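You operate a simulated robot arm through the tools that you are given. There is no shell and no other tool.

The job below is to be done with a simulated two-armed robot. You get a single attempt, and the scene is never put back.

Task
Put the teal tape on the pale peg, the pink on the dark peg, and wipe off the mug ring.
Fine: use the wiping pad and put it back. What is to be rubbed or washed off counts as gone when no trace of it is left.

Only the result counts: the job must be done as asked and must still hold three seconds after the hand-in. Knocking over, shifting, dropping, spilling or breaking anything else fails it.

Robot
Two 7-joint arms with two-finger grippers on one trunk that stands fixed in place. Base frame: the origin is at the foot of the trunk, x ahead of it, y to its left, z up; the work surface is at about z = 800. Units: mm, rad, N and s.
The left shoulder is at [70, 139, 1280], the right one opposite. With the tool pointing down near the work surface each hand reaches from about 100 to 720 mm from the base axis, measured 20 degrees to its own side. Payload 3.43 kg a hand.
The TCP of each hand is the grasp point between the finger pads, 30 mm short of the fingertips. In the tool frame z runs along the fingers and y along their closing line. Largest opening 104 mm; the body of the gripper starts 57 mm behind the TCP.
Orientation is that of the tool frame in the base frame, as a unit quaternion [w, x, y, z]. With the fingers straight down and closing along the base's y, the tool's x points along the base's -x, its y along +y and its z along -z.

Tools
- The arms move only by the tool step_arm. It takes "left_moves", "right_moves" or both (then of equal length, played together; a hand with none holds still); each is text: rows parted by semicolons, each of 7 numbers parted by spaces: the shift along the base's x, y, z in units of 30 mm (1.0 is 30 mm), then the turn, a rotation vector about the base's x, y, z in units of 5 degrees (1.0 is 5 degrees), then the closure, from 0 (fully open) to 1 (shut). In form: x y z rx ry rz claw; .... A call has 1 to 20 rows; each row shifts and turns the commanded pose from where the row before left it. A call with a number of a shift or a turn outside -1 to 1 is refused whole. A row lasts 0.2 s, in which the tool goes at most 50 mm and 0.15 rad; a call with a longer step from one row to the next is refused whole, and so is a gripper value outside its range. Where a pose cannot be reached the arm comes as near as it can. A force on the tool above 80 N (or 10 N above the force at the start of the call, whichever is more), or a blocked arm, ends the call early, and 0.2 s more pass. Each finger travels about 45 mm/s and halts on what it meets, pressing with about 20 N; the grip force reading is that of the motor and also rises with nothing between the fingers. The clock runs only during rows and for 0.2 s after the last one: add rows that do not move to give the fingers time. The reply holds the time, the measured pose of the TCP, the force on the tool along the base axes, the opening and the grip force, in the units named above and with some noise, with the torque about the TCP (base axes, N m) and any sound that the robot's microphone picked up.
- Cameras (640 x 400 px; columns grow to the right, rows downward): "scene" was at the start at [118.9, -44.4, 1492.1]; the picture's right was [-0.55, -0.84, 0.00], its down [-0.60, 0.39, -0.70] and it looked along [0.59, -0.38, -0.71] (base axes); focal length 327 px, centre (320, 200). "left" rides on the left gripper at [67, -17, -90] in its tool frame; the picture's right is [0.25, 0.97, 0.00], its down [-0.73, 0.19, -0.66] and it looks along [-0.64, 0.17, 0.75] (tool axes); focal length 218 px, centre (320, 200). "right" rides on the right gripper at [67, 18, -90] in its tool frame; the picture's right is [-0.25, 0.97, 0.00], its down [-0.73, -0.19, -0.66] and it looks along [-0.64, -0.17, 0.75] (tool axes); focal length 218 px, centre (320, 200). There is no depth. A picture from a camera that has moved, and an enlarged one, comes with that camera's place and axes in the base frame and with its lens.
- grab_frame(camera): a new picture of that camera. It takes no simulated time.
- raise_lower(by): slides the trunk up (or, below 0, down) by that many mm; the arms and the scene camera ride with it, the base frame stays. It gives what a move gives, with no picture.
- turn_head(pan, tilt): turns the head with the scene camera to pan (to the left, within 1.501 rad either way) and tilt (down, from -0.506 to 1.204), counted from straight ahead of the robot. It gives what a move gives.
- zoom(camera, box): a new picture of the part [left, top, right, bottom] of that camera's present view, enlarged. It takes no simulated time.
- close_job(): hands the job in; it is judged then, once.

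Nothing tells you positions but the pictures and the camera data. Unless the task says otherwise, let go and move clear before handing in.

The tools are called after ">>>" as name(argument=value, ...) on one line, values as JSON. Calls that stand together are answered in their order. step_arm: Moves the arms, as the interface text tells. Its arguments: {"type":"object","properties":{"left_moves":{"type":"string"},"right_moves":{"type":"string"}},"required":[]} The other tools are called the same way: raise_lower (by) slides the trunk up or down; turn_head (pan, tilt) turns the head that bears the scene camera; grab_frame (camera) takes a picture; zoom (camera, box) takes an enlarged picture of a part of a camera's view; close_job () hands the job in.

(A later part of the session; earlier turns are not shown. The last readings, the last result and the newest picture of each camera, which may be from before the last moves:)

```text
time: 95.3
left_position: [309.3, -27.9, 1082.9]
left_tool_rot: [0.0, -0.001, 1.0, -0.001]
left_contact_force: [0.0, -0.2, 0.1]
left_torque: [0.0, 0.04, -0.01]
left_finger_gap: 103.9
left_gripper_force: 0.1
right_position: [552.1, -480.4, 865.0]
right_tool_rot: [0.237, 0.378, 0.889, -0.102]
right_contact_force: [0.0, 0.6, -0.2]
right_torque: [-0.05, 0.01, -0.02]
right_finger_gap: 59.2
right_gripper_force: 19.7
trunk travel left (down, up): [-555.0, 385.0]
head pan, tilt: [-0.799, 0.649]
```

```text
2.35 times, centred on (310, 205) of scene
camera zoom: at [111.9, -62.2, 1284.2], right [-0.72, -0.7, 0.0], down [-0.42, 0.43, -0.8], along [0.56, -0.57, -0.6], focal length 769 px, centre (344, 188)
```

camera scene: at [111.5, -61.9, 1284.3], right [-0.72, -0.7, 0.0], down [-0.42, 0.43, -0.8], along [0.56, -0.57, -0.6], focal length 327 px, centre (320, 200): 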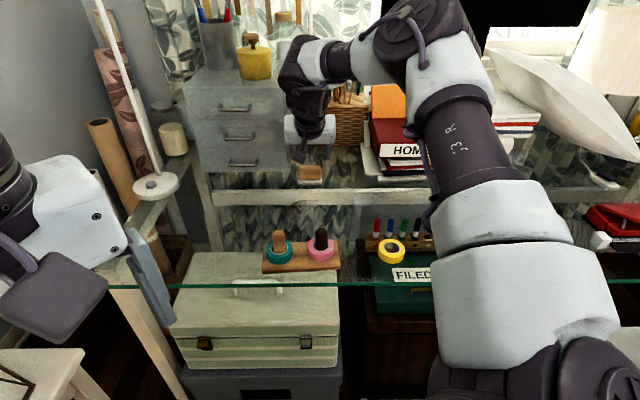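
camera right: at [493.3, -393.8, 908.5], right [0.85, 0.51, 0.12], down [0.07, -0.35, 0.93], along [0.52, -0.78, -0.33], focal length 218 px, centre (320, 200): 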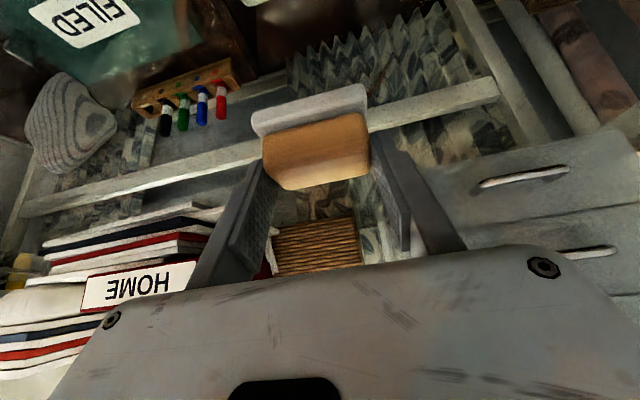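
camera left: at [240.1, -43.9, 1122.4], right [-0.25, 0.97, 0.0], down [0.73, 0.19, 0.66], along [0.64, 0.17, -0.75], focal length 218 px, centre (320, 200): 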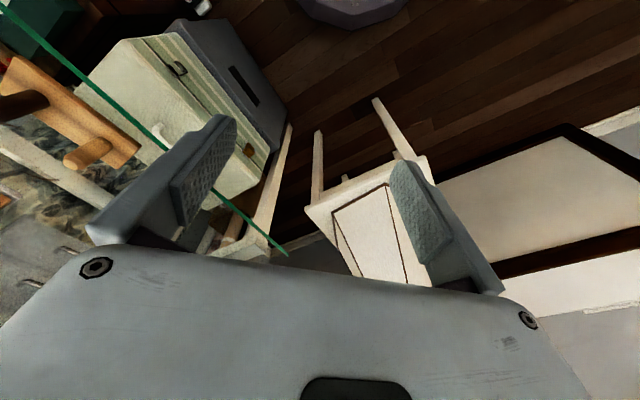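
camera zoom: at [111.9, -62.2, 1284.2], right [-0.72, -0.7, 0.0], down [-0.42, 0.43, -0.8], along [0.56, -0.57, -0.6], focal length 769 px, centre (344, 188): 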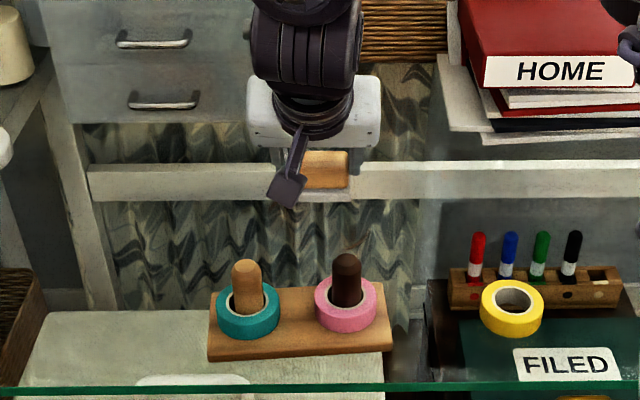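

I set the pad down gently on the glass here.

>>> step_arm(right_moves="0 0 -0.15 0 0 0 1; 0 0 -0.15 0 0 0 1; 0 0 -0.1 0 0 0 1; 0 0 -0.06 0 0 0 1; 0 0 -0.03 0 0 0 1; 0 0 0 0 0 0 1")

```text
time: 96.7
left_position: [308.7, -27.7, 1082.8]
left_tool_rot: [-0.001, -0.001, 1.0, 0.0]
left_contact_force: [1.4, -0.8, 1.1]
left_torque: [0.0, 0.01, -0.02]
left_finger_gap: 103.8
left_gripper_force: 0.0
right_position: [552.0, -479.7, 852.4]
right_tool_rot: [0.239, 0.378, 0.889, -0.102]
right_contact_force: [0.5, 0.2, -0.4]
right_torque: [0.0, -0.01, 0.01]
right_finger_gap: 59.2
right_gripper_force: 19.4
trunk travel left (down, up): [-555.0, 385.0]
head pan, tilt: [-0.799, 0.649]
```

>>> step_arm(right_moves="0 0 -0.04 0 0 0 1; 0 0 -0.03 0 0 0 1; 0 0 0 0 0 0 1")

```text
time: 97.5
left_position: [307.8, -27.6, 1082.8]
left_tool_rot: [0.001, 0.0, 1.0, 0.0]
left_contact_force: [0.1, -0.6, -0.3]
left_torque: [-0.01, -0.01, 0.01]
left_finger_gap: 103.9
left_gripper_force: 0.0
right_position: [551.3, -481.5, 849.9]
right_tool_rot: [0.24, 0.378, 0.889, -0.102]
right_contact_force: [0.0, -1.9, 8.6]
right_torque: [-0.09, 0.11, 0.0]
right_finger_gap: 59.2
right_gripper_force: 19.5
trunk travel left (down, up): [-555.0, 385.0]
head pan, tilt: [-0.799, 0.649]
```

The pad rests on the glass with 8.6 N. I release it, rise, and turn the hand upright for regripping.

>>> step_arm(right_moves="0 0 0.03 0 0 0 0.5; 0 0 0 0 0 0 0.38; 0 0 0 0 0 0 0.25; 0 0 0 0 0 0 0.25; 0 0 0.2 0 0 0 0.25; 0 0 0.4 0 0 0 0.25; 0 0 0.5 0 0 0 0.25; 0 0 0.5 0 0 0 0.25; 0 0 0.5 0.212 0.212 0 0.25; 0 0 0.4 0.212 0.212 0 0.25; 0 0 0 0.424 0.424 0 0.25; 0 0 0 0.424 0.424 0 0.25; 0 0 0 0.424 0.424 0 0.25; 0 0 0 0.424 0.424 0 0.25; 0 0 0 0.424 0.424 0 0.25; 0 0 0 0.424 0.424 0 0.25; 0 0 0 0.424 0.424 0 0.25; 0 0 0 0.424 0.424 0 0.25; 0 0 0 0.424 0.424 0 0.25; 0 0 0 0 0 0 0.25")

>>> grab_frame(camera="right")

>>> grab_frame(camera="scene")

```text
time: 101.7
left_position: [308.6, -27.9, 1082.4]
left_tool_rot: [0.0, -0.001, 1.0, 0.0]
left_contact_force: [0.7, 1.0, 0.7]
left_torque: [0.01, 0.02, -0.01]
left_finger_gap: 104.0
left_gripper_force: 0.1
right_position: [553.3, -479.0, 924.6]
right_tool_rot: [-0.001, 0.39, 0.921, -0.005]
right_contact_force: [0.2, 0.3, -0.3]
right_torque: [0.0, 0.0, -0.06]
right_finger_gap: 77.6
right_gripper_force: 0.1
trunk travel left (down, up): [-555.0, 385.0]
head pan, tilt: [-0.799, 0.649]
```

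```text
taken
camera right: at [519.5, -419.2, 1013.3], right [0.87, 0.49, -0.01], down [0.38, -0.65, 0.66], along [0.32, -0.58, -0.75], focal length 218 px, centre (320, 200)
```

right: 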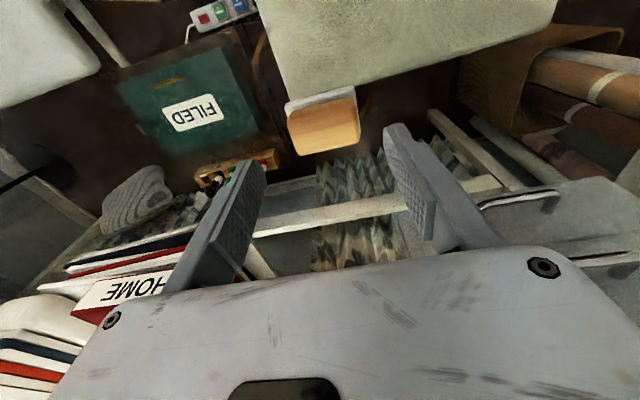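

```text
taken
camera scene: at [111.4, -62.2, 1284.3], right [-0.72, -0.7, 0.0], down [-0.42, 0.43, -0.8], along [0.56, -0.57, -0.6], focal length 327 px, centre (320, 200)
```

scene: 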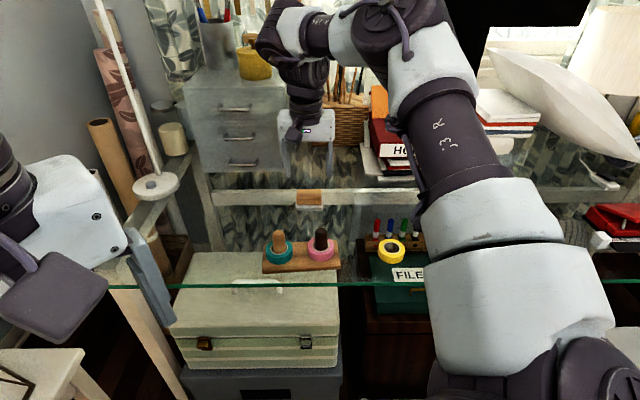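

The hand is upright. I measure the pad's new place.

>>> zoom(camera="right", box=[250, 50, 410, 190])

>>> zoom(camera="scene", box=[250, 120, 370, 230])

```text
2.86 times, centred on (330, 120) of right
camera zoom: at [519.5, -419.2, 1013.3], right [0.87, 0.49, -0.01], down [0.38, -0.65, 0.66], along [0.32, -0.58, -0.75], focal length 624 px, centre (291, 429)
```

zoom: 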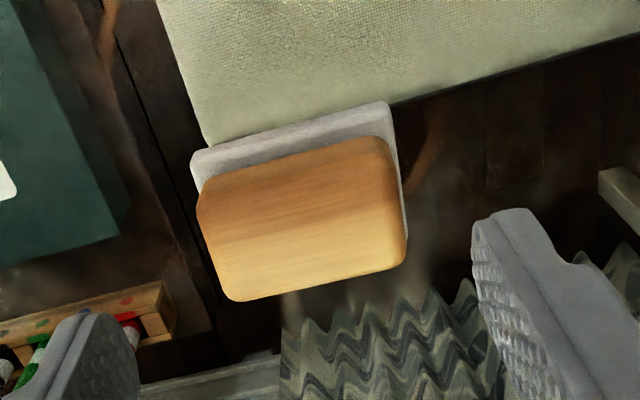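

```text
3.64 times, centred on (310, 175) of scene
camera zoom: at [111.4, -62.2, 1284.3], right [-0.72, -0.7, 0.0], down [-0.42, 0.43, -0.8], along [0.56, -0.57, -0.6], focal length 1189 px, centre (356, 291)
```

zoom: 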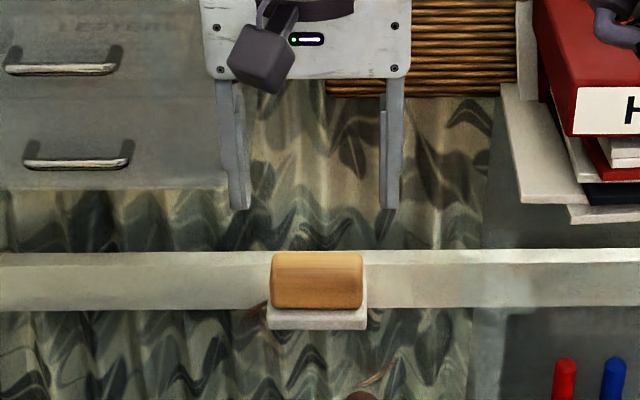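

The pad's centre is at about (561.5,-486.5). I trim the tilt, move over it, and descend to z≈848 to grip upright.

>>> step_arm(right_moves="0.1 -0.09 -0.3 0.09 -0.07 0 0.25; 0.1 -0.09 -0.4 0 0 0 0.25; 0.07 -0.07 -0.4 0 0 0 0.25; 0 0 -0.4 0 0 0 0.25; 0 0 -0.3 0 0 0 0.25; 0 0 0 0 0 0 0.25")

>>> zoom(camera="right", box=[230, 80, 410, 220])

>>> zoom(camera="scene", box=[270, 130, 350, 210])

```text
time: 103.1
left_position: [308.8, -27.8, 1082.1]
left_tool_rot: [0.0, 0.0, 1.0, -0.001]
left_contact_force: [-0.1, -0.5, -1.1]
left_torque: [0.03, 0.0, 0.0]
left_finger_gap: 104.2
left_gripper_force: 0.1
right_position: [560.2, -486.5, 870.7]
right_tool_rot: [0.0, 0.39, 0.921, 0.0]
right_contact_force: [0.1, -0.3, -0.3]
right_torque: [0.0, 0.02, -0.03]
right_finger_gap: 78.0
right_gripper_force: 0.0
trunk travel left (down, up): [-555.0, 385.0]
head pan, tilt: [-0.799, 0.649]
```

```text
2.86 times, centred on (320, 150) of right
camera zoom: at [526.7, -426.5, 960.0], right [0.87, 0.49, 0.0], down [0.37, -0.66, 0.66], along [0.32, -0.57, -0.75], focal length 624 px, centre (320, 343)
```

zoom: 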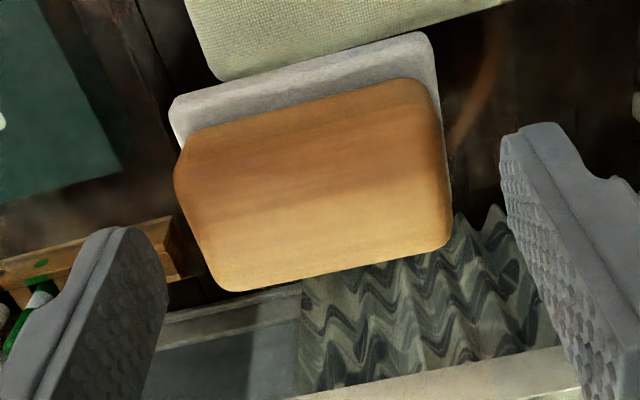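

```text
5.00 times, centred on (310, 170) of scene
camera zoom: at [111.7, -61.9, 1284.3], right [-0.72, -0.7, 0.0], down [-0.42, 0.43, -0.8], along [0.56, -0.57, -0.6], focal length 1635 px, centre (370, 350)
```

zoom: 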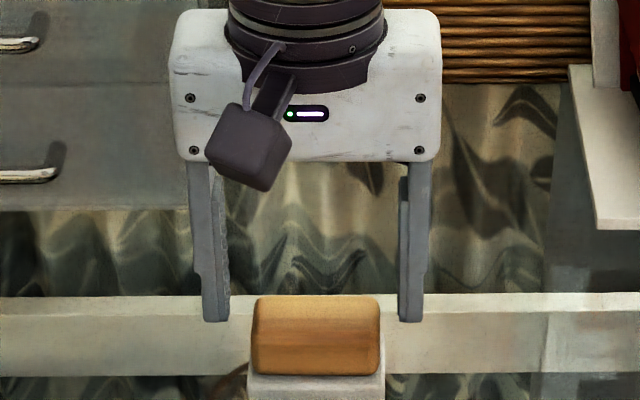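

Alignment is good. I descend the last 22 mm and close.

>>> step_arm(right_moves="0.02 -0.02 -0.25 0 0 0 0.25; 0 0 -0.25 0 0 0 0.25; 0 0 -0.15 0 0 0 0.25; 0 0 -0.1 0 0 0 0.25; 0 0 0 0 0 0 0.25; 0 0 0 0 0 0 0.4; 0 0 0 0 0 0 0.5; 0 0 0 0 0 0 0.7; 0 0 0 0 0 0 1; 0 0 0 0 0 0 1; 0 0 0 0 0 0 1")

>>> zoom(camera="right", box=[230, 80, 410, 220])

>>> zoom(camera="scene", box=[260, 130, 360, 230])

```text
time: 105.5
left_position: [308.2, -28.1, 1083.1]
left_tool_rot: [0.0, -0.001, 1.0, 0.0]
left_contact_force: [-1.0, 0.2, 0.6]
left_torque: [0.01, 0.0, 0.01]
left_finger_gap: 104.2
left_gripper_force: 0.1
right_position: [561.5, -488.3, 850.0]
right_tool_rot: [0.0, 0.39, 0.921, 0.0]
right_contact_force: [0.3, -0.1, 0.0]
right_torque: [0.06, 0.0, 0.0]
right_finger_gap: 59.2
right_gripper_force: 19.9
trunk travel left (down, up): [-555.0, 385.0]
head pan, tilt: [-0.799, 0.649]
```

```text
2.86 times, centred on (320, 150) of right
camera zoom: at [527.8, -427.2, 937.9], right [0.87, 0.49, 0.0], down [0.37, -0.66, 0.66], along [0.32, -0.57, -0.75], focal length 624 px, centre (320, 343)
```

zoom: 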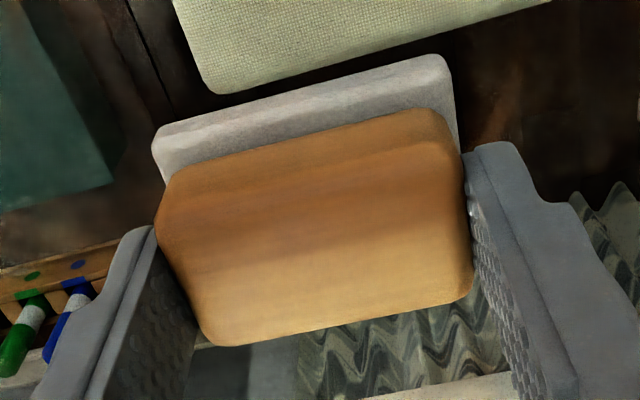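

```text
4.00 times, centred on (310, 180) of scene
camera zoom: at [111.9, -62.1, 1284.2], right [-0.72, -0.7, 0.0], down [-0.42, 0.43, -0.8], along [0.56, -0.57, -0.6], focal length 1308 px, centre (360, 280)
```

zoom: 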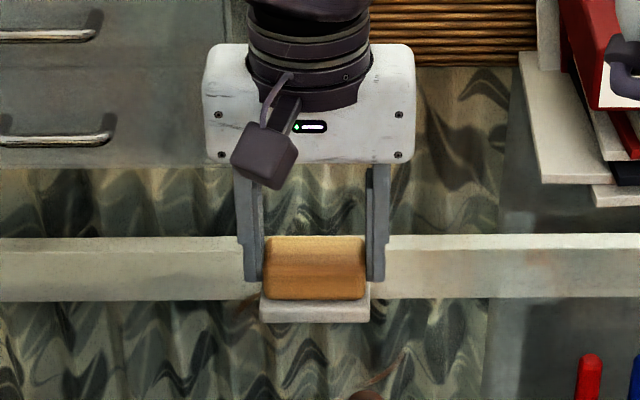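

The pad is held upright on the glass. I press down slightly to build a moderate contact force before wiping.

>>> step_arm(right_moves="0 0 -0.04 0 0 0 1; 0 0 -0.03 0 0 0 1; 0 0 0 0 0 0 1")

```text
time: 106.3
left_position: [307.7, -26.0, 1081.4]
left_tool_rot: [0.002, -0.001, 1.0, 0.0]
left_contact_force: [1.3, -0.4, 1.0]
left_torque: [-0.04, 0.01, 0.01]
left_finger_gap: 103.7
left_gripper_force: 0.1
right_position: [560.8, -487.8, 848.7]
right_tool_rot: [0.001, 0.39, 0.921, 0.0]
right_contact_force: [-1.7, 0.5, 10.5]
right_torque: [0.14, 0.24, -0.01]
right_finger_gap: 59.2
right_gripper_force: 19.9
trunk travel left (down, up): [-555.0, 385.0]
head pan, tilt: [-0.799, 0.649]
```

Contact force is 10.5 N. I start sweeping: first the far strips of the ring, moving back and forth along the pad's length.

>>> step_arm(right_moves="0.33 -0.33 0 0 0 0 1; -0.283 -0.283 0 0 0 0 1; -0.283 -0.283 0 0 0 0 1; -0.283 -0.283 0 0 0 0 1; 0.283 0.283 0 0 0 0 1; 0.283 0.283 0 0 0 0 1; 0.283 0.283 0 0 0 0 1; 0.283 0.283 0 0 0 0 1; 0.283 0.283 0 0 0 0 1; 0.283 0.283 0 0 0 0 1; -0.33 0.33 0 0 0 0 1; -0.33 0.33 0 0 0 0 1; -0.283 -0.283 0 0 0 0 1; -0.283 -0.283 0 0 0 0 1; -0.283 -0.283 0 0 0 0 1; -0.283 -0.283 0 0 0 0 1; -0.283 -0.283 0 0 0 0 1; -0.283 -0.283 0 0 0 0 1; 0 0 0 0 0 0 1")

>>> zoom(camera="scene", box=[240, 130, 380, 260])

>>> grab_frame(camera="right")

```text
time: 110.3
left_position: [309.3, -26.3, 1081.7]
left_tool_rot: [0.0, -0.001, 1.0, -0.001]
left_contact_force: [-0.1, -0.3, -0.7]
left_torque: [0.04, -0.03, 0.0]
left_finger_gap: 104.2
left_gripper_force: 0.1
right_position: [520.9, -502.7, 844.4]
right_tool_rot: [-0.002, 0.39, 0.921, -0.001]
right_contact_force: [0.1, 0.0, 0.6]
right_torque: [-0.03, -0.02, 0.0]
right_finger_gap: 59.4
right_gripper_force: 19.5
right hand out of reach, approached as far as the arm can: row 10
trunk travel left (down, up): [-555.0, 385.0]
head pan, tilt: [-0.799, 0.649]
```

```text
3.08 times, centred on (310, 195) of scene
camera zoom: at [111.9, -62.0, 1284.1], right [-0.72, -0.7, 0.0], down [-0.42, 0.43, -0.8], along [0.56, -0.57, -0.6], focal length 1006 px, centre (351, 215)
```

zoom: 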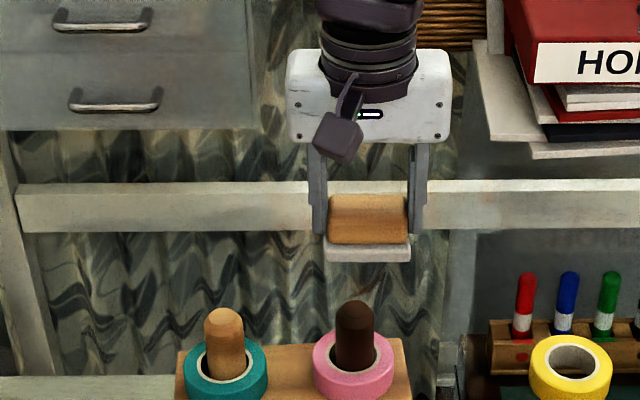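

```text
taken
camera right: at [488.4, -442.4, 934.6], right [0.87, 0.49, 0.0], down [0.37, -0.66, 0.66], along [0.32, -0.57, -0.75], focal length 218 px, centre (320, 200)
```

right: 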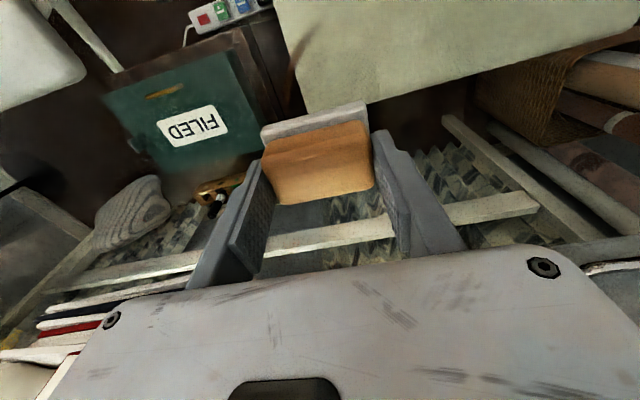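

The far strip is done, though one corner was at the reach limit and the hand sank about 4 mm on the grip, leaving little force. I press again lightly and check the force before the next strips.

>>> step_arm(right_moves="0 0 -0.03 0 0 0 1; 0 0 -0.03 0 0 0 1; 0 0 0 0 0 0 1")

>>> zoom(camera="right", box=[230, 70, 410, 230])

```text
time: 111.1
left_position: [308.4, -27.1, 1082.0]
left_tool_rot: [-0.001, -0.001, 1.0, 0.001]
left_contact_force: [0.6, 0.0, 0.4]
left_torque: [-0.02, 0.0, -0.02]
left_finger_gap: 103.9
left_gripper_force: 0.0
right_position: [521.3, -502.0, 845.8]
right_tool_rot: [0.0, 0.389, 0.921, 0.0]
right_contact_force: [-0.6, -0.3, 3.4]
right_torque: [-0.12, 0.08, -0.03]
right_finger_gap: 59.1
right_gripper_force: 20.1
trunk travel left (down, up): [-555.0, 385.0]
head pan, tilt: [-0.799, 0.649]
```

```text
2.50 times, centred on (320, 150) of right
camera zoom: at [488.8, -442.3, 934.4], right [0.87, 0.49, 0.0], down [0.37, -0.66, 0.66], along [0.32, -0.57, -0.75], focal length 546 px, centre (320, 325)
```

zoom: 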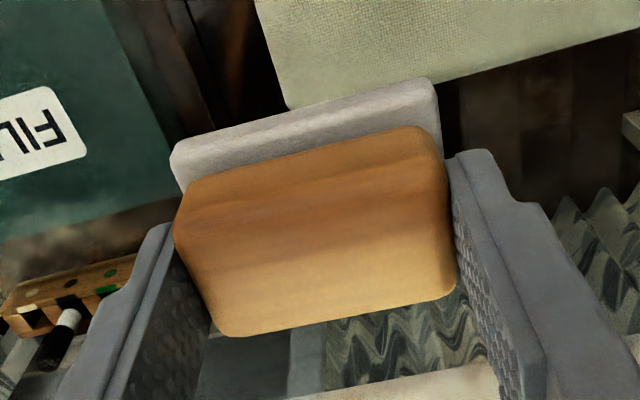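

>>> step_arm(right_moves="-0.295 0.295 -0.03 0 0 0 1; -0.295 0.295 -0.02 0 0 0 1; 0.283 0.283 0 0 0 0 1; 0.283 0.283 0 0 0 0 1; 0.283 0.283 0 0 0 0 1; 0.283 0.283 0 0 0 0 1; 0.283 0.283 0 0 0 0 1; 0.283 0.283 0 0 0 0 1; 0 0 0 0 0 0 1")

>>> step_arm(right_moves="-0.33 0.33 0 0 0 0 1; -0.33 0.33 0 0 0 0 1; -0.283 -0.283 0 0 0 0 1; -0.283 -0.283 0 0 0 0 1; -0.283 -0.283 0 0 0 0 1; -0.283 -0.283 0 0 0 0 1; -0.283 -0.283 0 0 0 0 1; -0.283 -0.283 0 0 0 0 1; 0 0 0 0 0 0 1")

>>> zoom(camera="scene", box=[240, 130, 380, 260])

>>> grab_frame(camera="right")

```text
time: 113.1
left_position: [307.1, -26.6, 1082.6]
left_tool_rot: [0.001, -0.001, 1.0, -0.001]
left_contact_force: [0.0, -0.5, -0.7]
left_torque: [-0.04, 0.01, 0.03]
left_finger_gap: 104.1
left_gripper_force: 0.1
right_position: [554.5, -433.9, 844.4]
right_tool_rot: [0.0, 0.39, 0.921, -0.001]
right_contact_force: [-2.8, -3.1, 15.4]
right_torque: [-0.14, 0.14, -0.05]
right_finger_gap: 59.0
right_gripper_force: 19.9
trunk travel left (down, up): [-555.0, 385.0]
head pan, tilt: [-0.799, 0.649]
```

```text
time: 115.1
left_position: [308.1, -27.3, 1082.0]
left_tool_rot: [0.0, 0.0, 1.0, -0.001]
left_contact_force: [0.2, -0.7, 0.9]
left_torque: [0.02, 0.0, -0.02]
left_finger_gap: 103.9
left_gripper_force: 0.1
right_position: [481.7, -464.7, 843.3]
right_tool_rot: [0.0, 0.39, 0.921, 0.0]
right_contact_force: [1.5, 1.6, 8.2]
right_torque: [0.13, -0.24, 0.03]
right_finger_gap: 59.4
right_gripper_force: 19.9
trunk travel left (down, up): [-555.0, 385.0]
head pan, tilt: [-0.799, 0.649]
```

```text
3.08 times, centred on (310, 195) of scene
camera zoom: at [111.1, -60.7, 1284.3], right [-0.72, -0.7, 0.0], down [-0.42, 0.43, -0.8], along [0.56, -0.57, -0.6], focal length 1006 px, centre (351, 215)
```

zoom: 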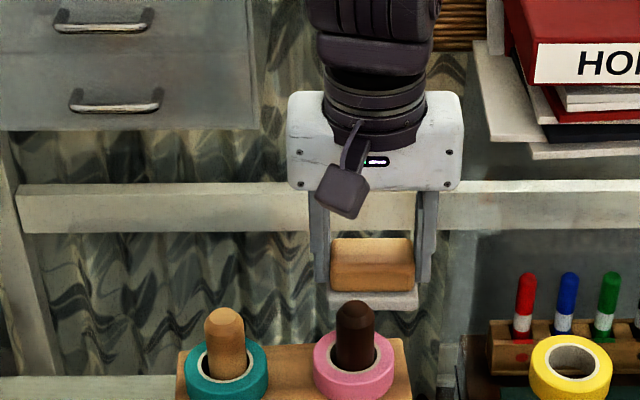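

```text
taken
camera right: at [449.3, -405.9, 932.6], right [0.87, 0.49, 0.0], down [0.37, -0.66, 0.66], along [0.32, -0.57, -0.75], focal length 218 px, centre (320, 200)
```

right: 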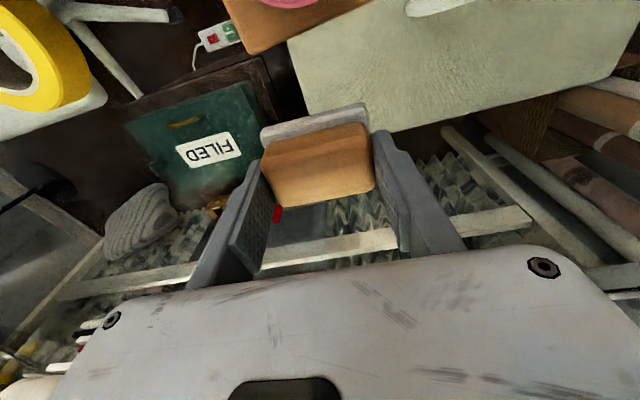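

The strips are covered with 8–15 N, and the arc seen over the suitcase is gone. I make a second set of sweeps crosswise to be sure.

>>> step_arm(right_moves="0.283 -0.283 0 0 0 0 1; 0.283 -0.283 0 0 0 0 1; 0.283 -0.283 0 0 0 0 1; 0.283 -0.283 0 0 0 0 1; 0.283 -0.283 0 0 0 0 1; 0.283 -0.283 0 0 0 0 1; 0.283 -0.283 0 0 0 0 1; 0.275 0.275 0 0 0 0 1; 0.275 0.275 0 0 0 0 1; 0.275 0.275 0 0 0 0 1; 0 0 0 0 0 0 1")

>>> step_arm(right_moves="-0.283 0.283 0 0 0 0 1; -0.283 0.283 0 0 0 0 1; -0.283 0.283 0 0 0 0 1; -0.283 0.283 0 0 0 0 1; -0.283 0.283 0 0 0 0 1; -0.283 0.283 0 0 0 0 1; -0.283 0.283 0 0 0 0 1; 0.275 0.275 0 0 0 0 1; 0.275 0.275 0 0 0 0 1; 0.275 0.275 0 0 0 0 1; 0.283 -0.283 0 0 0 0 1; 0.283 -0.283 0 0 0 0 1; 0.283 -0.283 0 0 0 0 1; 0.283 -0.283 0 0 0 0 1; 0.283 -0.283 0 0 0 0 1; 0.25 -0.25 0 0 0 0 1; 0 0 0 0 0 0 1")

>>> zoom(camera="scene", box=[240, 130, 380, 260])

>>> grab_frame(camera="right")

```text
time: 117.5
left_position: [309.0, -27.7, 1083.0]
left_tool_rot: [0.001, -0.001, 1.0, -0.001]
left_contact_force: [0.0, -0.7, -1.2]
left_torque: [-0.03, 0.01, 0.04]
left_finger_gap: 104.0
left_gripper_force: 0.0
right_position: [568.3, -500.3, 844.1]
right_tool_rot: [0.0, 0.389, 0.921, 0.0]
right_contact_force: [-0.5, -1.0, 0.5]
right_torque: [-0.02, -0.05, 0.01]
right_finger_gap: 59.3
right_gripper_force: 19.5
trunk travel left (down, up): [-555.0, 385.0]
head pan, tilt: [-0.799, 0.649]
```

```text
time: 121.1
left_position: [308.7, -27.3, 1083.1]
left_tool_rot: [0.0, -0.002, 1.0, -0.001]
left_contact_force: [-0.5, -0.3, 0.1]
left_torque: [-0.03, -0.06, -0.03]
left_finger_gap: 103.9
left_gripper_force: 0.1
right_position: [584.8, -464.5, 843.8]
right_tool_rot: [0.0, 0.39, 0.921, 0.0]
right_contact_force: [-1.2, 0.8, 5.3]
right_torque: [-0.04, 0.02, -0.03]
right_finger_gap: 59.2
right_gripper_force: 19.9
trunk travel left (down, up): [-555.0, 385.0]
head pan, tilt: [-0.799, 0.649]
```

```text
3.08 times, centred on (310, 195) of scene
camera zoom: at [111.0, -61.5, 1284.4], right [-0.72, -0.7, 0.0], down [-0.42, 0.43, -0.8], along [0.56, -0.57, -0.6], focal length 1006 px, centre (351, 215)
```

zoom: 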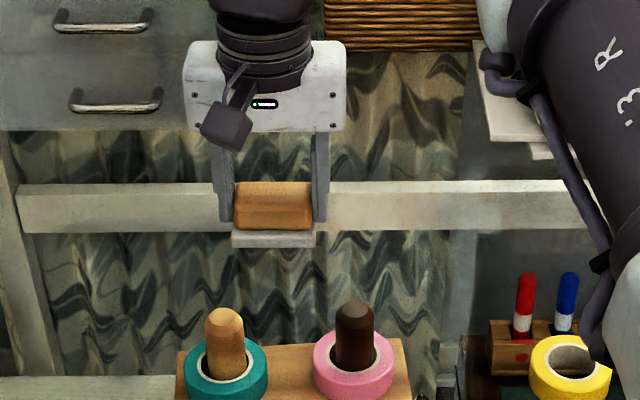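

```text
taken
camera right: at [551.4, -404.8, 932.6], right [0.87, 0.49, 0.0], down [0.37, -0.66, 0.66], along [0.32, -0.57, -0.75], focal length 218 px, centre (320, 200)
```

right: 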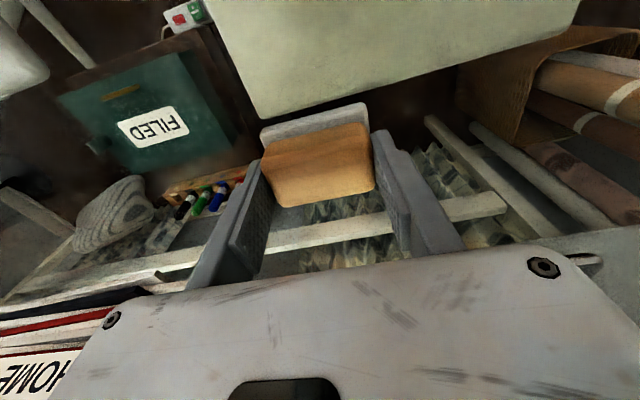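

Force got low on the far side, so I press a bit more there and repeat the far strips.

>>> step_arm(right_moves="-0.1 -0.1 -0.04 0 0 0 1; -0.283 -0.283 -0.02 0 0 0 1; -0.283 -0.283 0 0 0 0 1; -0.283 -0.283 0 0 0 0 1; -0.283 -0.283 0 0 0 0 1; -0.283 -0.283 -0.02 0 0 0 1; -0.283 -0.283 -0.02 0 0 0 1; 0 0 0 0 0 0 1")

>>> step_arm(right_moves="0.2 -0.2 -0.02 0 0 0 1; 0.2 -0.2 0 0 0 0 1; 0.283 0.283 0 0 0 0 1; 0.283 0.283 0 0 0 0 1; 0.283 0.283 0 0 0 0 1; 0.283 0.283 0 0 0 0 1; 0.2 0.2 0 0 0 0 1; 0 0 0 0 0 0 1")

>>> grab_frame(camera="right")

>>> zoom(camera="scene", box=[240, 130, 380, 260])

```text
time: 122.9
left_position: [307.4, -23.9, 1083.1]
left_tool_rot: [0.001, 0.0, 1.0, -0.001]
left_contact_force: [-0.8, -0.5, 0.3]
left_torque: [-0.03, 0.01, -0.03]
left_finger_gap: 104.1
left_gripper_force: 0.0
right_position: [531.2, -517.3, 842.8]
right_tool_rot: [0.001, 0.39, 0.921, -0.002]
right_contact_force: [5.1, 4.0, 21.3]
right_torque: [0.3, -0.16, -0.01]
right_finger_gap: 59.1
right_gripper_force: 19.7
trunk travel left (down, up): [-555.0, 385.0]
head pan, tilt: [-0.799, 0.649]
```

```text
time: 124.7
left_position: [305.3, -25.6, 1084.6]
left_tool_rot: [0.002, -0.001, 1.0, 0.0]
left_contact_force: [-0.3, 0.3, 0.8]
left_torque: [-0.02, 0.03, 0.0]
left_finger_gap: 103.8
left_gripper_force: 0.0
right_position: [579.1, -490.5, 842.5]
right_tool_rot: [0.003, 0.39, 0.921, 0.0]
right_contact_force: [-5.9, -7.1, 30.7]
right_torque: [-0.35, 0.49, -0.03]
right_finger_gap: 58.8
right_gripper_force: 19.8
trunk travel left (down, up): [-555.0, 385.0]
head pan, tilt: [-0.799, 0.649]
```

```text
taken
camera right: at [545.6, -430.5, 931.6], right [0.87, 0.49, 0.0], down [0.37, -0.66, 0.66], along [0.33, -0.57, -0.75], focal length 218 px, centre (320, 200)
```

right: 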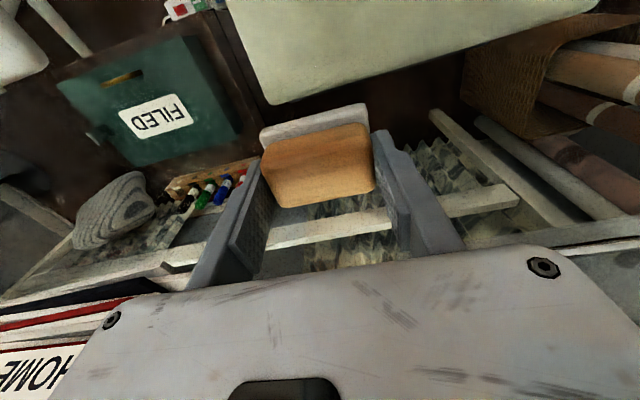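

```text
3.08 times, centred on (310, 195) of scene
camera zoom: at [106.7, -59.6, 1284.9], right [-0.72, -0.7, 0.0], down [-0.42, 0.43, -0.8], along [0.56, -0.57, -0.6], focal length 1006 px, centre (351, 215)
```

zoom: 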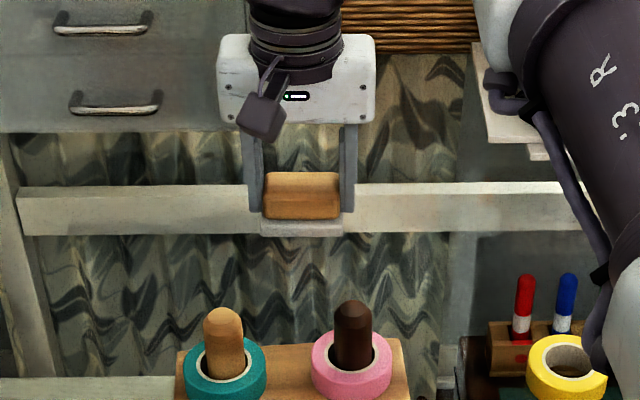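

The far strips got 20–30 N, which is plenty. I relieve the pressure, lift the pad 40 mm and inspect the glass from all cameras.

>>> step_arm(right_moves="0 0 0.05 0 0 0 1; 0 0 0.1 0 0 0 1; 0 0 0.3 0 0 0 1; 0 0 0.5 0 0 0 1; 0 0 0.5 0 0 0 1; 0 0 0.5 0 0 0 1; 0 0 0 0 0 0 1")

>>> zoom(camera="scene", box=[250, 170, 370, 260])

>>> grab_frame(camera="right")

>>> grab_frame(camera="left")

```text
time: 126.3
left_position: [308.6, -26.9, 1083.3]
left_tool_rot: [0.0, -0.001, 1.0, 0.0]
left_contact_force: [0.4, 0.5, -0.3]
left_torque: [-0.04, 0.04, 0.0]
left_finger_gap: 103.7
left_gripper_force: 0.0
right_position: [579.0, -489.9, 894.6]
right_tool_rot: [0.0, 0.39, 0.921, 0.0]
right_contact_force: [0.2, 0.9, -0.3]
right_torque: [0.0, 0.0, 0.03]
right_finger_gap: 59.3
right_gripper_force: 19.4
right hand out of reach, approached as far as the arm can: row 6
trunk travel left (down, up): [-555.0, 385.0]
head pan, tilt: [-0.799, 0.649]
```

```text
4.44 times, centred on (310, 215) of scene
camera zoom: at [112.0, -62.1, 1284.2], right [-0.72, -0.7, 0.0], down [-0.42, 0.43, -0.8], along [0.56, -0.57, -0.6], focal length 1453 px, centre (364, 133)
```

zoom: 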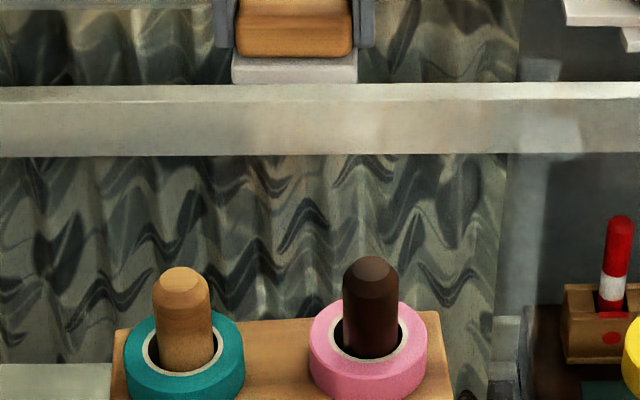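

```text
taken
camera right: at [545.4, -431.5, 983.8], right [0.87, 0.49, 0.0], down [0.37, -0.66, 0.66], along [0.32, -0.57, -0.75], focal length 218 px, centre (320, 200)
```

right: 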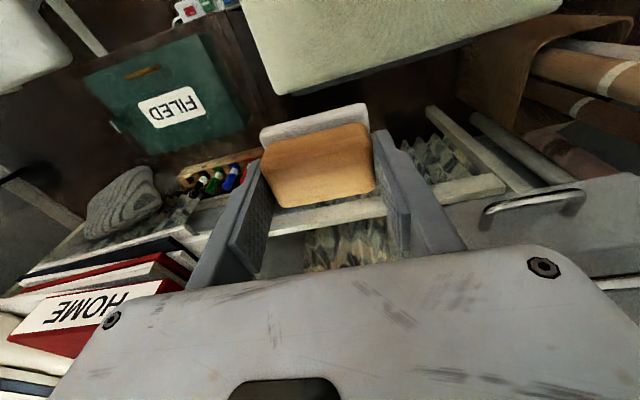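

```text
taken
camera left: at [242.5, -45.1, 1172.0], right [-0.25, 0.97, 0.0], down [0.73, 0.19, 0.66], along [0.64, 0.17, -0.75], focal length 218 px, centre (320, 200)
```

left: 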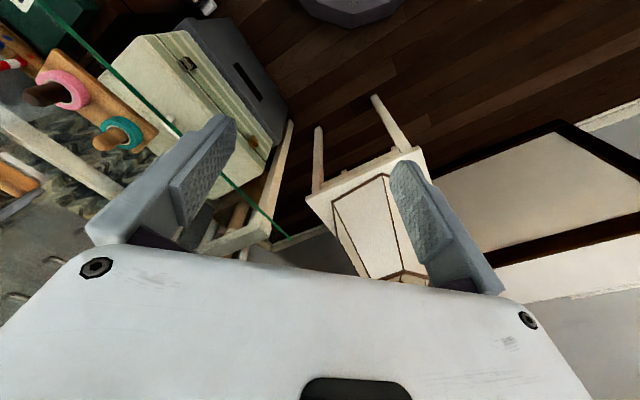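

No ring is visible any more. I zoom in harder on the ring area from several views to verify that no trace is left.

>>> zoom(camera="scene", box=[275, 185, 345, 235])

>>> zoom(camera="left", box=[0, 80, 120, 200])

>>> zoom(camera="right", box=[200, 0, 420, 150])

```text
8.00 times, centred on (310, 210) of scene
camera zoom: at [112.0, -62.1, 1284.2], right [-0.72, -0.7, 0.0], down [-0.42, 0.43, -0.8], along [0.56, -0.57, -0.6], focal length 2616 px, centre (400, 120)
```

zoom: 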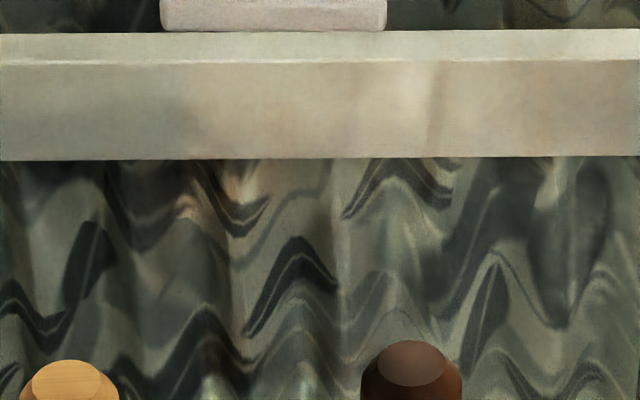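

```text
3.33 times, centred on (60, 140) of left
camera zoom: at [242.5, -45.1, 1172.0], right [-0.25, 0.97, 0.0], down [0.73, 0.19, 0.66], along [0.64, 0.17, -0.75], focal length 728 px, centre (1187, 400)
```

zoom: 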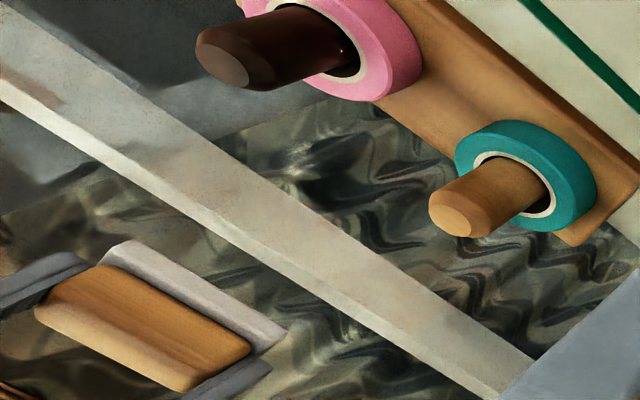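

```text
2.67 times, centred on (310, 75) of right
camera zoom: at [545.4, -431.5, 983.8], right [0.87, 0.49, 0.0], down [0.37, -0.66, 0.66], along [0.32, -0.57, -0.75], focal length 582 px, centre (347, 533)
```

zoom: 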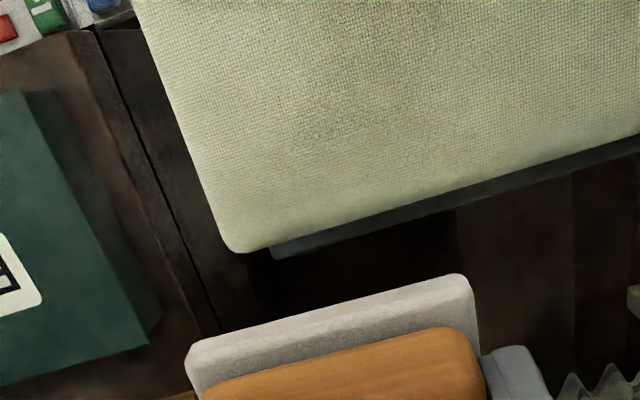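

I see no arc now. To be sure, I carry the lifted pad aside and view the ring area unobstructed.

>>> step_arm(right_moves="-0.4 -0.19 0.05 0 0 0 1; -0.5 -0.24 0.05 0 0 0 1; -0.5 -0.24 0.05 0 0 0 1; -0.5 -0.24 0 0 0 0 1; -0.5 -0.24 0 0 0 0 1; -0.5 -0.24 0 0 0 0 1; -0.5 -0.24 0 0 0 0 1; -0.4 -0.19 0 0 0 0 1; 0 0 0 0 0 0 1")

>>> grab_frame(camera="right")

>>> zoom(camera="right", box=[370, 10, 550, 150])

>>> zoom(camera="scene", box=[265, 170, 355, 240])

>>> zoom(camera="left", box=[0, 80, 120, 200])

```text
time: 128.3
left_position: [309.4, -27.8, 1082.4]
left_tool_rot: [0.0, 0.0, 1.0, 0.0]
left_contact_force: [-0.1, 0.2, 0.5]
left_torque: [0.0, 0.01, 0.0]
left_finger_gap: 104.0
left_gripper_force: 0.0
right_position: [465.1, -545.9, 900.1]
right_tool_rot: [0.0, 0.39, 0.921, -0.001]
right_contact_force: [0.1, 0.1, -0.8]
right_torque: [0.04, -0.01, -0.01]
right_finger_gap: 59.2
right_gripper_force: 19.6
trunk travel left (down, up): [-555.0, 385.0]
head pan, tilt: [-0.799, 0.649]
```

```text
taken
camera right: at [432.1, -485.6, 989.2], right [0.87, 0.49, 0.0], down [0.37, -0.66, 0.66], along [0.32, -0.57, -0.75], focal length 218 px, centre (320, 200)
```

right: 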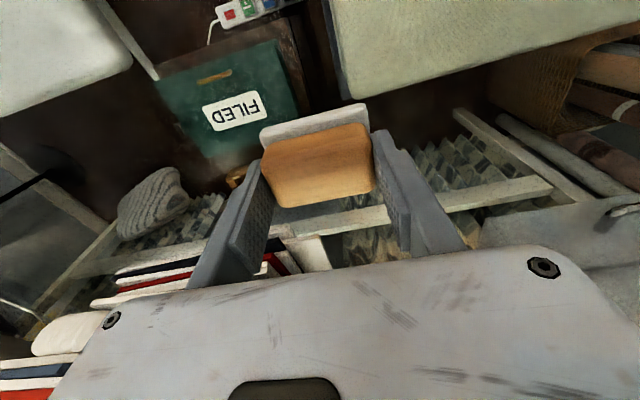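

```text
2.86 times, centred on (460, 80) of right
camera zoom: at [432.1, -485.6, 989.2], right [0.87, 0.49, 0.0], down [0.37, -0.66, 0.66], along [0.32, -0.57, -0.75], focal length 624 px, centre (-80, 543)
```

zoom: 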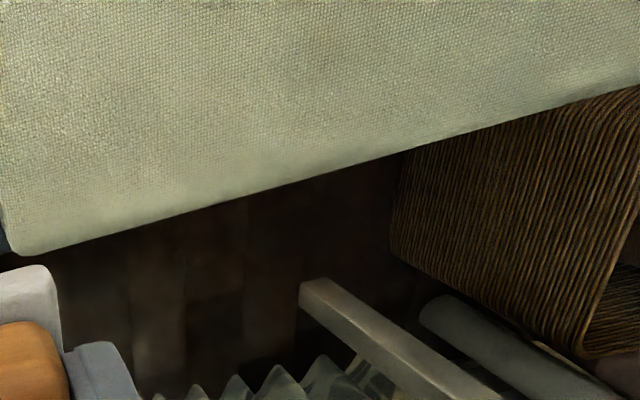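

```text
5.71 times, centred on (310, 205) of scene
camera zoom: at [112.1, -62.0, 1284.2], right [-0.72, -0.7, 0.0], down [-0.42, 0.43, -0.8], along [0.56, -0.57, -0.6], focal length 1868 px, centre (377, 171)
```

zoom: 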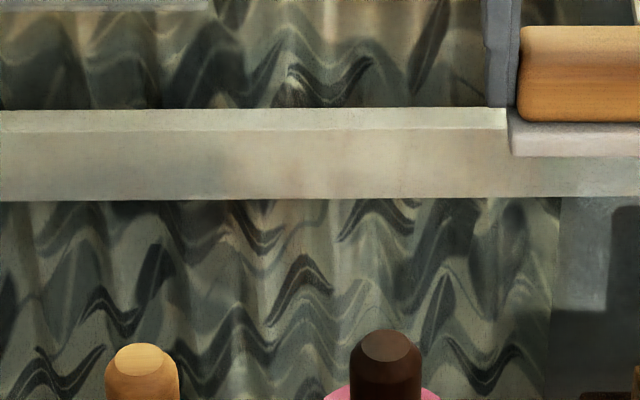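

```text
3.33 times, centred on (60, 140) of left
camera zoom: at [242.6, -45.0, 1172.0], right [-0.25, 0.97, 0.0], down [0.73, 0.19, 0.66], along [0.64, 0.17, -0.75], focal length 728 px, centre (1187, 400)
```

zoom: 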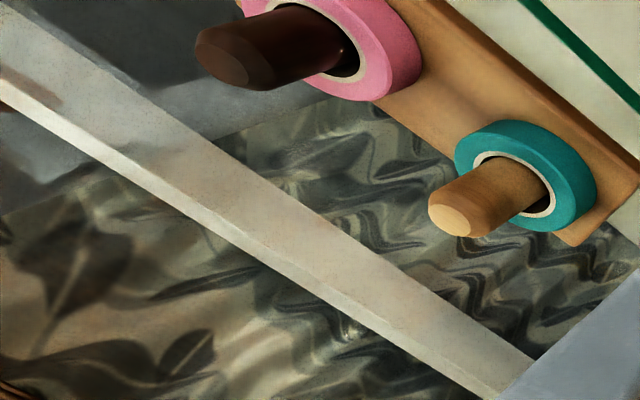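

The ring area looks clean on every background. For certainty I make one more circular pass along the ring's path with moderate pressure, first lowering the pad onto the glass at the ring's edge.

>>> step_arm(right_moves="0.3 0.32 -0.1 0 0 0 1; 0.3 0.32 -0.3 0 0 0 1; 0.3 0.32 -0.4 0 0 0 1; 0.3 0.32 -0.4 0 0 0 1; 0.3 0.32 -0.4 0 0 0 1; 0 0 -0.1 0 0 0 1; 0 0 -0.08 0 0 0 1; 0 0 -0.06 0 0 0 1; 0 0 0 0 0 0 1")

```text
time: 130.3
left_position: [308.9, -28.3, 1082.7]
left_tool_rot: [0.0, -0.001, 1.0, 0.0]
left_contact_force: [0.2, 0.1, -1.3]
left_torque: [-0.01, 0.0, -0.01]
left_finger_gap: 103.7
left_gripper_force: 0.0
right_position: [509.9, -498.0, 846.0]
right_tool_rot: [0.0, 0.39, 0.921, 0.0]
right_contact_force: [-0.2, -0.1, -1.0]
right_torque: [-0.01, -0.03, 0.0]
right_finger_gap: 59.1
right_gripper_force: 20.6
trunk travel left (down, up): [-555.0, 385.0]
head pan, tilt: [-0.799, 0.649]
```

>>> step_arm(right_moves="0 0 -0.05 0 0 0 1; 0 0 -0.05 0 0 0 1; 0 0 0 0 0 0 1")

```text
time: 131.1
left_position: [308.0, -27.3, 1083.0]
left_tool_rot: [0.0, -0.001, 1.0, 0.0]
left_contact_force: [-0.4, -0.9, -0.5]
left_torque: [0.05, 0.04, -0.03]
left_finger_gap: 103.8
left_gripper_force: 0.1
right_position: [507.7, -497.1, 843.5]
right_tool_rot: [0.001, 0.39, 0.921, 0.0]
right_contact_force: [0.8, -1.2, 4.7]
right_torque: [-0.09, -0.11, 0.01]
right_finger_gap: 59.0
right_gripper_force: 20.0
trunk travel left (down, up): [-555.0, 385.0]
head pan, tilt: [-0.799, 0.649]
```

Light contact (4.7 N). I press slightly more and go around the ring in two half-circles.

>>> step_arm(right_moves="0 0 -0.03 0 0 0 1; -0.18 0.31 0 0 0 0 1; -0.18 0.31 0 0 0 0 1; 0 0.363 0 0 0 0 1; 0 0.363 0 0 0 0 1; 0.18 0.31 0 0 0 0 1; 0.18 0.31 0 0 0 0 1; 0.31 0.18 0 0 0 0 1; 0.31 0.18 0 0 0 0 1; 0.363 0 0 0 0 0 1; 0.363 0 0 0 0 0 1; 0.31 -0.18 0 0 0 0 1; 0.31 -0.18 0 0 0 0 1; 0 0 0 0 0 0 1")

>>> step_arm(right_moves="0.18 -0.31 0 0 0 0 1; 0.18 -0.31 0 0 0 0 1; 0 -0.363 0 0 0 0 1; 0 -0.363 0 0 0 0 1; -0.18 -0.31 -0.01 0 0 0 1; -0.18 -0.31 -0.01 0 0 0 1; -0.31 -0.18 0 0 0 0 1; -0.31 -0.18 0 0 0 0 1; -0.363 0 0 0 0 0 1; -0.363 0 0 0 0 0 1; -0.31 0.18 0 0 0 0 1; -0.31 0.18 0 0 0 0 1; 0 0 0 0 0 0 1")

```text
time: 134.1
left_position: [307.7, -26.7, 1082.2]
left_tool_rot: [0.0, -0.001, 1.0, -0.001]
left_contact_force: [-0.3, -0.1, 0.2]
left_torque: [0.01, -0.02, 0.0]
left_finger_gap: 104.0
left_gripper_force: 0.0
right_position: [569.9, -437.7, 842.9]
right_tool_rot: [0.001, 0.388, 0.922, -0.001]
right_contact_force: [-1.5, 3.9, 9.2]
right_torque: [0.09, -0.02, 0.01]
right_finger_gap: 59.0
right_gripper_force: 20.0
trunk travel left (down, up): [-555.0, 385.0]
head pan, tilt: [-0.799, 0.649]
```

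```text
time: 136.9
left_position: [307.3, -24.7, 1083.5]
left_tool_rot: [0.001, -0.001, 1.0, -0.002]
left_contact_force: [1.1, 0.2, -0.1]
left_torque: [-0.02, -0.01, -0.01]
left_finger_gap: 103.9
left_gripper_force: 0.1
right_position: [505.9, -496.3, 842.7]
right_tool_rot: [0.003, 0.391, 0.92, -0.001]
right_contact_force: [6.9, -6.7, 33.2]
right_torque: [-0.21, -0.16, -0.04]
right_finger_gap: 59.3
right_gripper_force: 20.1
trunk travel left (down, up): [-555.0, 385.0]
head pan, tilt: [-0.799, 0.649]
```

The ring pass is complete, ending at 33 N. I lift the pad slightly and carry it to the staging spot at (561,-487) to regrip with the tilted hand.

>>> step_arm(right_moves="0 0 0.08 0 0 0 1; 0 0 0.2 0 0 0 1; 0 0 0.2 0 0 0 1; 0.37 0.06 0 0 0 0 1; 0.37 0.06 0 0 0 0 1; 0.37 0.06 0 0 0 0 1; 0.37 0.06 0 0 0 0 1; 0.37 0.06 0 0 0 0 1; 0 0 0 0 0 0 1")

>>> zoom(camera="scene", box=[250, 130, 370, 250])

>>> zoom(camera="right", box=[210, 0, 430, 220])

```text
time: 138.9
left_position: [308.0, -29.0, 1082.8]
left_tool_rot: [0.001, -0.001, 1.0, 0.0]
left_contact_force: [-0.2, 0.0, 0.8]
left_torque: [-0.04, 0.01, -0.06]
left_finger_gap: 104.3
left_gripper_force: 0.0
right_position: [564.0, -489.8, 854.4]
right_tool_rot: [0.0, 0.39, 0.921, 0.0]
right_contact_force: [0.0, -0.3, -0.5]
right_torque: [-0.03, 0.0, 0.0]
right_finger_gap: 59.1
right_gripper_force: 19.8
trunk travel left (down, up): [-555.0, 385.0]
head pan, tilt: [-0.799, 0.649]
```

```text
3.33 times, centred on (310, 190) of scene
camera zoom: at [111.6, -62.4, 1284.2], right [-0.72, -0.7, 0.0], down [-0.42, 0.43, -0.8], along [0.56, -0.57, -0.6], focal length 1090 px, centre (353, 233)
```

zoom: 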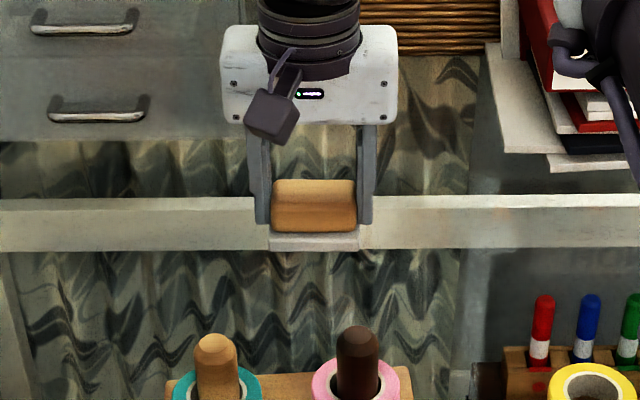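

```text
1.82 times, centred on (320, 110) of right
camera zoom: at [531.3, -429.5, 944.2], right [0.87, 0.49, 0.0], down [0.37, -0.66, 0.66], along [0.32, -0.57, -0.75], focal length 397 px, centre (320, 364)
```

zoom: 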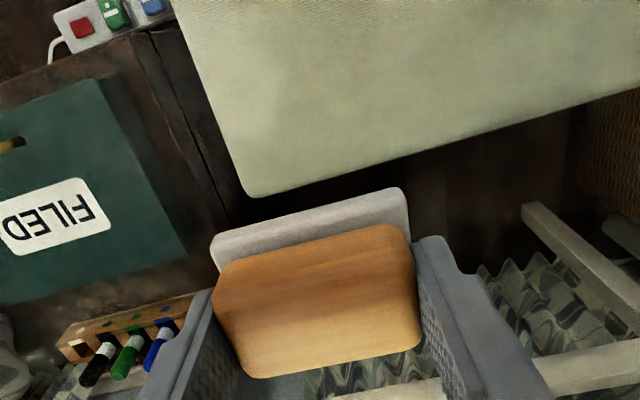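

Clean. I lower the pad to the glass, release, rise, and tilt the hand 30° again.

>>> step_arm(right_moves="0 0 -0.12 0 0 0 1; 0 0 -0.1 0 0 0 1; 0 0 -0.06 0 0 0 1; 0 0 -0.03 0 0 0 1; 0 0 0 0 0 0 1")

```text
time: 140.1
left_position: [309.8, -27.8, 1081.8]
left_tool_rot: [0.0, -0.001, 1.0, -0.001]
left_contact_force: [0.1, 0.1, 0.6]
left_torque: [-0.02, 0.0, -0.02]
left_finger_gap: 104.1
left_gripper_force: 0.1
right_position: [563.2, -489.2, 847.2]
right_tool_rot: [0.0, 0.39, 0.921, 0.0]
right_contact_force: [0.6, -0.1, -1.7]
right_torque: [-0.02, -0.02, -0.04]
right_finger_gap: 59.0
right_gripper_force: 20.2
trunk travel left (down, up): [-555.0, 385.0]
head pan, tilt: [-0.799, 0.649]
```

>>> step_arm(right_moves="0 0 -0.04 0 0 0 1; 0 0 -0.03 0 0 0 1; 0 0 0 0 0 0 1")

```text
time: 140.9
left_position: [308.9, -27.3, 1084.3]
left_tool_rot: [0.0, -0.001, 1.0, 0.0]
left_contact_force: [0.4, 0.2, -0.3]
left_torque: [0.03, -0.02, 0.01]
left_finger_gap: 103.9
left_gripper_force: 0.0
right_position: [564.6, -488.4, 845.2]
right_tool_rot: [0.0, 0.39, 0.921, 0.0]
right_contact_force: [-0.3, -0.3, -1.2]
right_torque: [-0.01, 0.01, -0.01]
right_finger_gap: 59.0
right_gripper_force: 19.5
trunk travel left (down, up): [-555.0, 385.0]
head pan, tilt: [-0.799, 0.649]
```

>>> step_arm(right_moves="0 0 -0.03 0 0 0 1; 0 0 -0.03 0 0 0 1; 0 0 0 0 0 0 1")

```text
time: 141.7
left_position: [309.0, -28.4, 1083.5]
left_tool_rot: [0.0, -0.001, 1.0, 0.0]
left_contact_force: [0.6, 0.1, -0.6]
left_torque: [0.03, 0.01, 0.0]
left_finger_gap: 104.0
left_gripper_force: 0.0
right_position: [564.5, -487.8, 843.8]
right_tool_rot: [0.001, 0.39, 0.921, -0.001]
right_contact_force: [1.1, -2.3, 5.2]
right_torque: [-0.15, -0.1, -0.02]
right_finger_gap: 59.2
right_gripper_force: 20.5
trunk travel left (down, up): [-555.0, 385.0]
head pan, tilt: [-0.799, 0.649]
```

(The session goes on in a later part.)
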